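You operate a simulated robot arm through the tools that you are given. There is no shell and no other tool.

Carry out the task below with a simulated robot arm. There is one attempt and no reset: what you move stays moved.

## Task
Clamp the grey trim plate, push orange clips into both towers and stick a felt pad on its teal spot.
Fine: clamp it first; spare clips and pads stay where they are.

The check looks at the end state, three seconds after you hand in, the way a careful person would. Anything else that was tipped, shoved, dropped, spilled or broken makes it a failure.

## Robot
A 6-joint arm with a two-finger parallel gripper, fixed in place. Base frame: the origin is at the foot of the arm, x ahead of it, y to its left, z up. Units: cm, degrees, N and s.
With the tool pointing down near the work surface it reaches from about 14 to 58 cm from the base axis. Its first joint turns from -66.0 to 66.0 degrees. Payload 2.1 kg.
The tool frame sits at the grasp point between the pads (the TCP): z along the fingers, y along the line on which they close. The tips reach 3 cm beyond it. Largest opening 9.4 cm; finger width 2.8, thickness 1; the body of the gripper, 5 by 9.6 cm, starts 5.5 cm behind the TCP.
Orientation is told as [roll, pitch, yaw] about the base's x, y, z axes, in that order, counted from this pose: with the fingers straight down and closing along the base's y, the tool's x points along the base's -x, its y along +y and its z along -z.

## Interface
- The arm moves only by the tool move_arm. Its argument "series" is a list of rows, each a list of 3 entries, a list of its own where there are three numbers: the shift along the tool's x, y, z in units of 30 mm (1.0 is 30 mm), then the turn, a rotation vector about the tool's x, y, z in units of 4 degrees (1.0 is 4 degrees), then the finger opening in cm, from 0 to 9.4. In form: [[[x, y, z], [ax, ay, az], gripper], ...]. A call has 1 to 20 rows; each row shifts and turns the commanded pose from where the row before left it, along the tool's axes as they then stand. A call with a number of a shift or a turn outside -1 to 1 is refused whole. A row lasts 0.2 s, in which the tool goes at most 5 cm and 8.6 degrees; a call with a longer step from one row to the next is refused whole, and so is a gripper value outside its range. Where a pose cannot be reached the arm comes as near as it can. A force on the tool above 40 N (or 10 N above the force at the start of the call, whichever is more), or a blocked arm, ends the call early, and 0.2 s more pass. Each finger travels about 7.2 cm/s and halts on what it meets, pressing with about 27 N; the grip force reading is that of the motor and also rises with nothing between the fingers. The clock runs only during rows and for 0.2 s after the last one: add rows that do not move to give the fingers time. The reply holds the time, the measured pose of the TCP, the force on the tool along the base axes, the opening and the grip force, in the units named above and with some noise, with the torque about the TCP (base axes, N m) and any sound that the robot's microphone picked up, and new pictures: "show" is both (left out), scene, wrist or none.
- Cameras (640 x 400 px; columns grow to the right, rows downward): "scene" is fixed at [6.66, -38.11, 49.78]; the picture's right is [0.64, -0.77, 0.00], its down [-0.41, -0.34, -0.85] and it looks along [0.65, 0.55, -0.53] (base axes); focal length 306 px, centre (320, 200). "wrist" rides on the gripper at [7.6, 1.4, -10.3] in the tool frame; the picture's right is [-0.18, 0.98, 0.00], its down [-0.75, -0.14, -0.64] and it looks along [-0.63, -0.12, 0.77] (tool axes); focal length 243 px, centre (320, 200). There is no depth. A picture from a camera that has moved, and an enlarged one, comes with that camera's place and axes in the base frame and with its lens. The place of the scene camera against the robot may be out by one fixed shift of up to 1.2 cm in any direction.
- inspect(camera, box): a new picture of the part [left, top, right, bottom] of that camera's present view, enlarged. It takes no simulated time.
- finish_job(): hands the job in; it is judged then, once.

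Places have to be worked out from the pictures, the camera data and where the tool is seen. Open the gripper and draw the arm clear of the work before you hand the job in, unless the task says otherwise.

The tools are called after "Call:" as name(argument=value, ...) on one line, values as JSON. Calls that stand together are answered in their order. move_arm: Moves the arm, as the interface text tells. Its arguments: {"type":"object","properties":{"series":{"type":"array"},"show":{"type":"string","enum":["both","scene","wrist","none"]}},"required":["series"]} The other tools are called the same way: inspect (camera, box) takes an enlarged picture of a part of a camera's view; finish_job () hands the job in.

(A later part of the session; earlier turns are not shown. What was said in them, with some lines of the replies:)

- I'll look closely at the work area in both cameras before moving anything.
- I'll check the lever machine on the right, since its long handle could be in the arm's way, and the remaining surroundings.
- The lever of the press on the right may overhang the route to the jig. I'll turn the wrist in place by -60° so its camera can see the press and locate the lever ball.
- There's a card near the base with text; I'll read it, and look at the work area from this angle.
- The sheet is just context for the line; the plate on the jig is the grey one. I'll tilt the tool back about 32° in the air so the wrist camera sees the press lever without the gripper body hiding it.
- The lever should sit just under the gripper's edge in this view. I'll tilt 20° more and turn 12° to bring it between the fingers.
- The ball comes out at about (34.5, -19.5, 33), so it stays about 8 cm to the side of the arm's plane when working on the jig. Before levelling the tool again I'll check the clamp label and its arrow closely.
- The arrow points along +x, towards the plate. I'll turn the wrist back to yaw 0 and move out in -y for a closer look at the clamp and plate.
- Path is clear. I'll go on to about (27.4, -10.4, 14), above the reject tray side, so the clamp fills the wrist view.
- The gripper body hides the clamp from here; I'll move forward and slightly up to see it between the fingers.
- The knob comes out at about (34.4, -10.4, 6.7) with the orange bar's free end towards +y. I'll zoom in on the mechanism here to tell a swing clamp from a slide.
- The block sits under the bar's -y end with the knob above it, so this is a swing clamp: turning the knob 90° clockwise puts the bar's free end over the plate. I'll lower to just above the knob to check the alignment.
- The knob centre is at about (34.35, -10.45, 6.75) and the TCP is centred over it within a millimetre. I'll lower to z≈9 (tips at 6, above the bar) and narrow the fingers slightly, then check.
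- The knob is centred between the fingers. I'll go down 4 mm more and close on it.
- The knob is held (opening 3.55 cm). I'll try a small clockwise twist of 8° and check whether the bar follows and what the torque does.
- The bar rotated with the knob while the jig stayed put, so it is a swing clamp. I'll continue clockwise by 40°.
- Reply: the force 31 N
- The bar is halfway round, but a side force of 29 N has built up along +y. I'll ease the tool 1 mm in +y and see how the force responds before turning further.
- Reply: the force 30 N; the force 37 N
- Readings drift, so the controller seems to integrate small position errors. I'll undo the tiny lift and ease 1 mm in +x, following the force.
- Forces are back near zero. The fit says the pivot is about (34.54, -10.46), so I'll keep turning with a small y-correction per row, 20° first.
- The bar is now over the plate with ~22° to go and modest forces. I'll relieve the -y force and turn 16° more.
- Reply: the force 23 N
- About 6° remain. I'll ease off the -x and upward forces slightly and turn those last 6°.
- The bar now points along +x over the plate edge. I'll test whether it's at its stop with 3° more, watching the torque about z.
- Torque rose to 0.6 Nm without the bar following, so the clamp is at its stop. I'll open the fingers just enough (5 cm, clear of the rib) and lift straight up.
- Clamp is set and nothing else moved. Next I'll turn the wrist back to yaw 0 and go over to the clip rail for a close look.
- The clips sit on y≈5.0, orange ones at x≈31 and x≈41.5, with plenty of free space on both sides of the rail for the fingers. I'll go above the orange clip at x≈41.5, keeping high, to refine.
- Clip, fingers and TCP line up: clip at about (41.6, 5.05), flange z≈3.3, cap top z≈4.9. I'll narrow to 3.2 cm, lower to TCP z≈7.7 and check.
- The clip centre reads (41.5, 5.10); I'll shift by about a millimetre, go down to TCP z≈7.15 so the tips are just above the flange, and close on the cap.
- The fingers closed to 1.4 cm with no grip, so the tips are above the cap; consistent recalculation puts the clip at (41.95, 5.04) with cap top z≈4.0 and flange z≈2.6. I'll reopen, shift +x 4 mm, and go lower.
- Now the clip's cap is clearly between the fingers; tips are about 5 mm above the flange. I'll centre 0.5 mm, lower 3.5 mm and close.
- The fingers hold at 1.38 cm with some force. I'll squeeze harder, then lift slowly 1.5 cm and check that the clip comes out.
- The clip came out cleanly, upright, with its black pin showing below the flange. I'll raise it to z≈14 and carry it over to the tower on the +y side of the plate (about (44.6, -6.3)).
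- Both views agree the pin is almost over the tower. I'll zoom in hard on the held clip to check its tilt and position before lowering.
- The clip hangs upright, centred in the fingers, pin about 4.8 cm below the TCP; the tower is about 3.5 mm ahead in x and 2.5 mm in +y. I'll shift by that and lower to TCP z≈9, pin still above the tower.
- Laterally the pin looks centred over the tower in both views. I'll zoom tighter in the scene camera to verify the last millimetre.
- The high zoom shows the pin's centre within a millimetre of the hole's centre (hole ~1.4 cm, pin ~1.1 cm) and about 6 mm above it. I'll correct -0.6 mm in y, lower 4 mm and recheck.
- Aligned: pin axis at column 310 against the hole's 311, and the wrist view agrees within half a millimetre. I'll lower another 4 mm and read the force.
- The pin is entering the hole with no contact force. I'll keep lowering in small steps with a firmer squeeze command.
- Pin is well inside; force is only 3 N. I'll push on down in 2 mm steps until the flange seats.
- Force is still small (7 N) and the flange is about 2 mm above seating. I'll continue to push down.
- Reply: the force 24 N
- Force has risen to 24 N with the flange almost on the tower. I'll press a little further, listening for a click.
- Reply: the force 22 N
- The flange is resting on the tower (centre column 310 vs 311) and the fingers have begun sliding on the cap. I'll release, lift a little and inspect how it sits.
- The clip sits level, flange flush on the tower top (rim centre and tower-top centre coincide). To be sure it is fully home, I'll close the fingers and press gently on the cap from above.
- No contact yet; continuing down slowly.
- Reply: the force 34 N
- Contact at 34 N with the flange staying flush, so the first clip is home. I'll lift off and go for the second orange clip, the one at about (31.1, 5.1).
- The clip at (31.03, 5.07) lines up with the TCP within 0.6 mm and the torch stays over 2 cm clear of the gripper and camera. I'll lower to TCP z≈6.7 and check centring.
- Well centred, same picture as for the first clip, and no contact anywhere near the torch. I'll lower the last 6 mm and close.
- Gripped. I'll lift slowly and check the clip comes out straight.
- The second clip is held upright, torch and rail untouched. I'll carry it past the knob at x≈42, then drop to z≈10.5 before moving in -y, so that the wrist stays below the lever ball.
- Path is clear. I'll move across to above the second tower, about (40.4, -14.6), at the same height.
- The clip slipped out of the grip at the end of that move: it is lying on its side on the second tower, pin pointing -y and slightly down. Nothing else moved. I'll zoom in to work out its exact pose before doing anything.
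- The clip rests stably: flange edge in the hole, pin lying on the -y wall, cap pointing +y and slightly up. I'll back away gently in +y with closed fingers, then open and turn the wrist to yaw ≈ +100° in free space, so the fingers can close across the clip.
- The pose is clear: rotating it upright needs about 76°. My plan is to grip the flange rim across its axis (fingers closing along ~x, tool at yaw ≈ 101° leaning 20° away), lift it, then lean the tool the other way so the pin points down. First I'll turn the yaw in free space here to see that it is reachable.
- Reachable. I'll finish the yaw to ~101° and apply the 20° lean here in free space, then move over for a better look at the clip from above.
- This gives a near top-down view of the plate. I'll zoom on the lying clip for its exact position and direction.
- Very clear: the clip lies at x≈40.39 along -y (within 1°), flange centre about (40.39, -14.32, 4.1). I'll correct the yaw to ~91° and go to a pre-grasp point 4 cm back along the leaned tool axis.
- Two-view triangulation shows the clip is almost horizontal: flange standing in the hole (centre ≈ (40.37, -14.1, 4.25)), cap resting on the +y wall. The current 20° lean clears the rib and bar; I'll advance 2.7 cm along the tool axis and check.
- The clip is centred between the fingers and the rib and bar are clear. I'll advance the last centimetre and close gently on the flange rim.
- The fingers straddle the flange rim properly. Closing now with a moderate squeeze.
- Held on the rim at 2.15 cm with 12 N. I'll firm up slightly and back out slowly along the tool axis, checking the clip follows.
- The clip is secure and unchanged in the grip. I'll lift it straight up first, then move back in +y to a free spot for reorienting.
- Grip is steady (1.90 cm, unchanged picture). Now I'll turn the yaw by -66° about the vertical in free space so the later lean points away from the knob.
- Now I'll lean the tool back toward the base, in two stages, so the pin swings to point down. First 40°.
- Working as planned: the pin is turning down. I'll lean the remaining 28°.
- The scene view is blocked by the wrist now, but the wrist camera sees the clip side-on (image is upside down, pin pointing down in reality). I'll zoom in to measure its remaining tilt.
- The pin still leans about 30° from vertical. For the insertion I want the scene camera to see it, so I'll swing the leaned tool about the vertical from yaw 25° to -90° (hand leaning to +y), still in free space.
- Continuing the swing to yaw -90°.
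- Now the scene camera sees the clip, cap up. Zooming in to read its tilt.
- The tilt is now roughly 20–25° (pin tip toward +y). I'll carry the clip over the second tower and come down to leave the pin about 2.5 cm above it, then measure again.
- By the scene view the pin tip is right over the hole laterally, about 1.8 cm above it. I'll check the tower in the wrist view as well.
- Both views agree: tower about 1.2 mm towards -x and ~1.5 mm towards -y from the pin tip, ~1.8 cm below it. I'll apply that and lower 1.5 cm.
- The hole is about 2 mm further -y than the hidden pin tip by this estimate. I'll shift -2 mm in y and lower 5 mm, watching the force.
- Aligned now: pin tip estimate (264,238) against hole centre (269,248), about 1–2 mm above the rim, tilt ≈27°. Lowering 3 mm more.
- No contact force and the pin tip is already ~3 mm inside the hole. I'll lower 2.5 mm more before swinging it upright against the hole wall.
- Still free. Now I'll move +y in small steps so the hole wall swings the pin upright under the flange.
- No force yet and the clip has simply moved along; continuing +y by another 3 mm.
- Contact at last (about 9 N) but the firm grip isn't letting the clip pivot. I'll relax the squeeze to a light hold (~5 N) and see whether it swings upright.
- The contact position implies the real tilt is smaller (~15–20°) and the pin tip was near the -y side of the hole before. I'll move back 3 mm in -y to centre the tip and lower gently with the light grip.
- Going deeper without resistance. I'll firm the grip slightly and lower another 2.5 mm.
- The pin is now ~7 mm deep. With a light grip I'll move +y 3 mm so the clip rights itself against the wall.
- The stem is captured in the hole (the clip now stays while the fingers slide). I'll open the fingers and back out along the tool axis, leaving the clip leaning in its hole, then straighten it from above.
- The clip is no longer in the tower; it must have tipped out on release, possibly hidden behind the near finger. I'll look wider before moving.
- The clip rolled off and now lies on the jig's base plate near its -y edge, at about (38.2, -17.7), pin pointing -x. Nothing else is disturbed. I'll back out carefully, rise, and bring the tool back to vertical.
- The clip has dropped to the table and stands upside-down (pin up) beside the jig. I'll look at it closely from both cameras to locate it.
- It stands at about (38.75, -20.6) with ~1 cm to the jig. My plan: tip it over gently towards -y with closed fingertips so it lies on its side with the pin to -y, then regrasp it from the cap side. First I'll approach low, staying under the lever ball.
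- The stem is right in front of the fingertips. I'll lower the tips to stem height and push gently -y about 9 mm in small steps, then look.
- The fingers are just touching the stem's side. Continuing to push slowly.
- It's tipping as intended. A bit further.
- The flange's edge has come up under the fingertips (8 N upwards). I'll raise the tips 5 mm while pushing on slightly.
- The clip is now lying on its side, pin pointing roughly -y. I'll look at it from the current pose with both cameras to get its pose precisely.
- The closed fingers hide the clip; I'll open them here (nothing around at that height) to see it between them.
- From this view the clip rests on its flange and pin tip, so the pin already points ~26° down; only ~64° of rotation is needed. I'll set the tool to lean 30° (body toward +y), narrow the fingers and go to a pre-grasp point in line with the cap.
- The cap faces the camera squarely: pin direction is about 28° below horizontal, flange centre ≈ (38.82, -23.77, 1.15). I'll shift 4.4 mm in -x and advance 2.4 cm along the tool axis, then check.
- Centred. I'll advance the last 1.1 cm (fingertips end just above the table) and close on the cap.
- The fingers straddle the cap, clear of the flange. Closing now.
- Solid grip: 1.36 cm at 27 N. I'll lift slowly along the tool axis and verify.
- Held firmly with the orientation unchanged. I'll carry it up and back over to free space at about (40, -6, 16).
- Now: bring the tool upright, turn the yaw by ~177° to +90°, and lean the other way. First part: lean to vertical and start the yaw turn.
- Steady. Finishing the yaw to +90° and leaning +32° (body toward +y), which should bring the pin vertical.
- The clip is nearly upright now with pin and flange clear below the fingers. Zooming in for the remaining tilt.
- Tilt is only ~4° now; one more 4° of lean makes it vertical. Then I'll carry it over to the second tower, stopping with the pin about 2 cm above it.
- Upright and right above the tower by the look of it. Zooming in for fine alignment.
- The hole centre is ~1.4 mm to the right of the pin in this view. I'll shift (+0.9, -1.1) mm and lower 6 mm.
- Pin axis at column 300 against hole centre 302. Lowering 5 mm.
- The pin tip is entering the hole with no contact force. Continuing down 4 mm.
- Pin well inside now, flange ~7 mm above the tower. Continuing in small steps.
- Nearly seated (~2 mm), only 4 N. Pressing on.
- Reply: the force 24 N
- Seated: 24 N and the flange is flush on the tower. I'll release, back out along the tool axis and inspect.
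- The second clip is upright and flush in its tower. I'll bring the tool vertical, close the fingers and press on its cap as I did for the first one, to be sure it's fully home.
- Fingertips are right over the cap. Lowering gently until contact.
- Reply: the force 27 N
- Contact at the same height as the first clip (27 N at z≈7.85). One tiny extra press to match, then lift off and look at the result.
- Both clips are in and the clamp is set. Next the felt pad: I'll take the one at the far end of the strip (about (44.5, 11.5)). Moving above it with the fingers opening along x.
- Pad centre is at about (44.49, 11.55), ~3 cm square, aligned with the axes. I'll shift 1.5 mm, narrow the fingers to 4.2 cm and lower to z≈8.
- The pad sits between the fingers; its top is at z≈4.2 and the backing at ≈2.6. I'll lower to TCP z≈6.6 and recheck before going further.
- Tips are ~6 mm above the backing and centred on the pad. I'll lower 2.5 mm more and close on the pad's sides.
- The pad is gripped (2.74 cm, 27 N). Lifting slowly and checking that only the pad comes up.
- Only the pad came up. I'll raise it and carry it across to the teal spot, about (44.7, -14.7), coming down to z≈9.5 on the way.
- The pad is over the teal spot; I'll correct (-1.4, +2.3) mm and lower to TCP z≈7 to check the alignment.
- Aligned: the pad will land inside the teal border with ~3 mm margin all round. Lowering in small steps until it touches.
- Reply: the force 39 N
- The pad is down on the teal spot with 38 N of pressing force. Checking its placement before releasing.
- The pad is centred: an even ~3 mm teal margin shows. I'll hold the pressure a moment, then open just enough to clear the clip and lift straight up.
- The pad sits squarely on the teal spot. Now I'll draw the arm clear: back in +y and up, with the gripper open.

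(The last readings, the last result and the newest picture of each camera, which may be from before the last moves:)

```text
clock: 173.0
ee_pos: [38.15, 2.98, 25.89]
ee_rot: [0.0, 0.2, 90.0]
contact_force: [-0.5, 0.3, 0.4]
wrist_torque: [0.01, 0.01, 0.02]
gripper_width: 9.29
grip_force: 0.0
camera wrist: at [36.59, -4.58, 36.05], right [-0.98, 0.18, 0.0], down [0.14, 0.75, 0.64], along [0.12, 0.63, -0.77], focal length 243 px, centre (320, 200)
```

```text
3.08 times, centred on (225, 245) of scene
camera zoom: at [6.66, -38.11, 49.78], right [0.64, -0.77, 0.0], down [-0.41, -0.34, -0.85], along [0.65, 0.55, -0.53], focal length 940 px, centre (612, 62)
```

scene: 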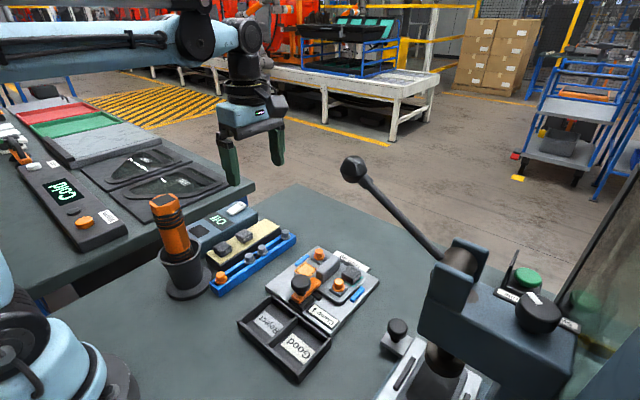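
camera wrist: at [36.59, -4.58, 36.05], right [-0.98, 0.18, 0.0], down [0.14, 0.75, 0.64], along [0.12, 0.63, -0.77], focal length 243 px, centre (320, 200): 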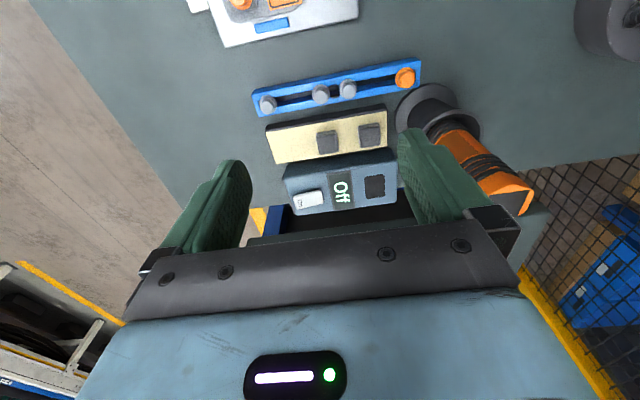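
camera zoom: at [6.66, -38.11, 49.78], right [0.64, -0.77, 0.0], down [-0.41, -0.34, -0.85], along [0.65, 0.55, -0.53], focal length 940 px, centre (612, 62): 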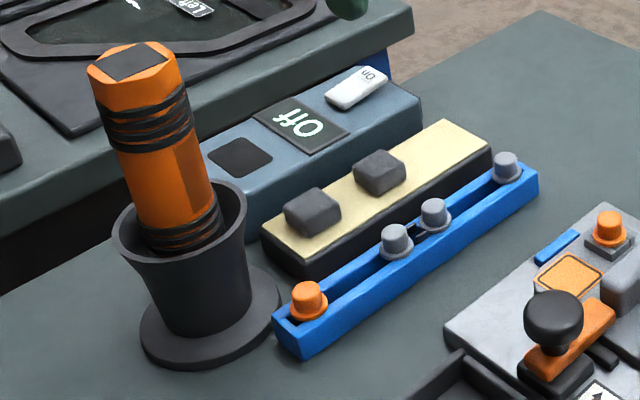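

Everything matches the starting layout apart from the finished work: clamp swung over the plate, an orange clip flush in each tower, pad on the teal spot, spare orange clip, grey clips, two pads, torch and lever untouched. One last close look at the plate before handing in.

Call:
inspect(camera="scene", box=[310, 245, 370, 300])

Call:
inspect(camera="scene", box=[276, 262, 326, 312])

```text
7.27 times, centred on (340, 272) of scene
camera zoom: at [6.66, -38.11, 49.78], right [0.64, -0.77, 0.0], down [-0.41, -0.34, -0.85], along [0.65, 0.55, -0.53], focal length 2222 px, centre (174, -327)
```

zoom: 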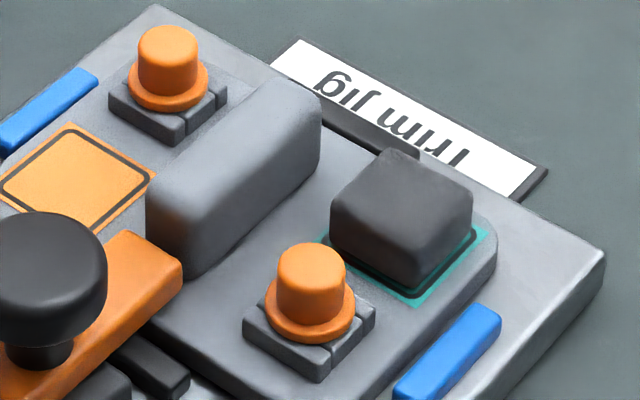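

```text
8.00 times, centred on (301, 287) of scene
camera zoom: at [6.66, -38.11, 49.78], right [0.64, -0.77, 0.0], down [-0.41, -0.34, -0.85], along [0.65, 0.55, -0.53], focal length 2444 px, centre (472, -496)
```

zoom: 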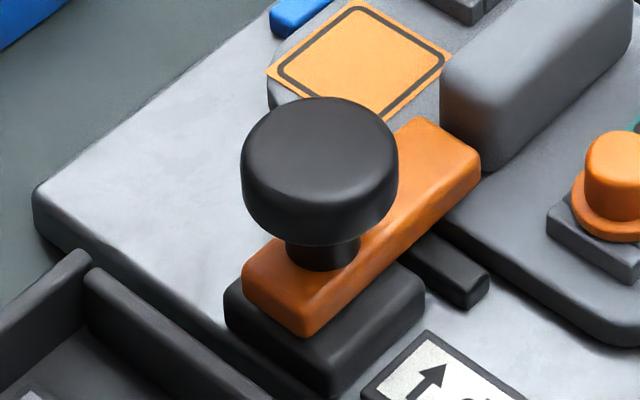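

The close-ups confirm it: the clamp bar is over the plate edge, both clips sit flush and upright, and the pad is square on the teal spot. The gripper is open and the arm is clear, so I'm handing in.

Call:
finish_job()

```text
The job is handed in.
```

I clamped the grey trim plate first, then put an orange clip in each tower and stuck a felt pad on the teal spot. The job is handed in; no result came back.

- **Clamp:** I turned the knob until it hit its stop. The orange bar is now over the plate edge.
- **Clips:** Both are upright and flush on their towers. I pressed each one from above, the first with about 34 N and the second with at least 27 N.
- **Pad:** It is centred on the teal spot with an even margin showing. I pressed it down with about 38 N.
- **Dropped clip:** The second clip slipped out of the gripper above its tower. When I tried to stand it up it fell off the jig onto the table beside it. I picked it up again and seated it. I saw no mark or displacement on anything else in the pictures.
- **Spares:** The last spare orange clip, the grey clips and the two remaining pads look unmoved. So do the torch, tray and press lever.

The gripper is open and the arm is clear of the work.
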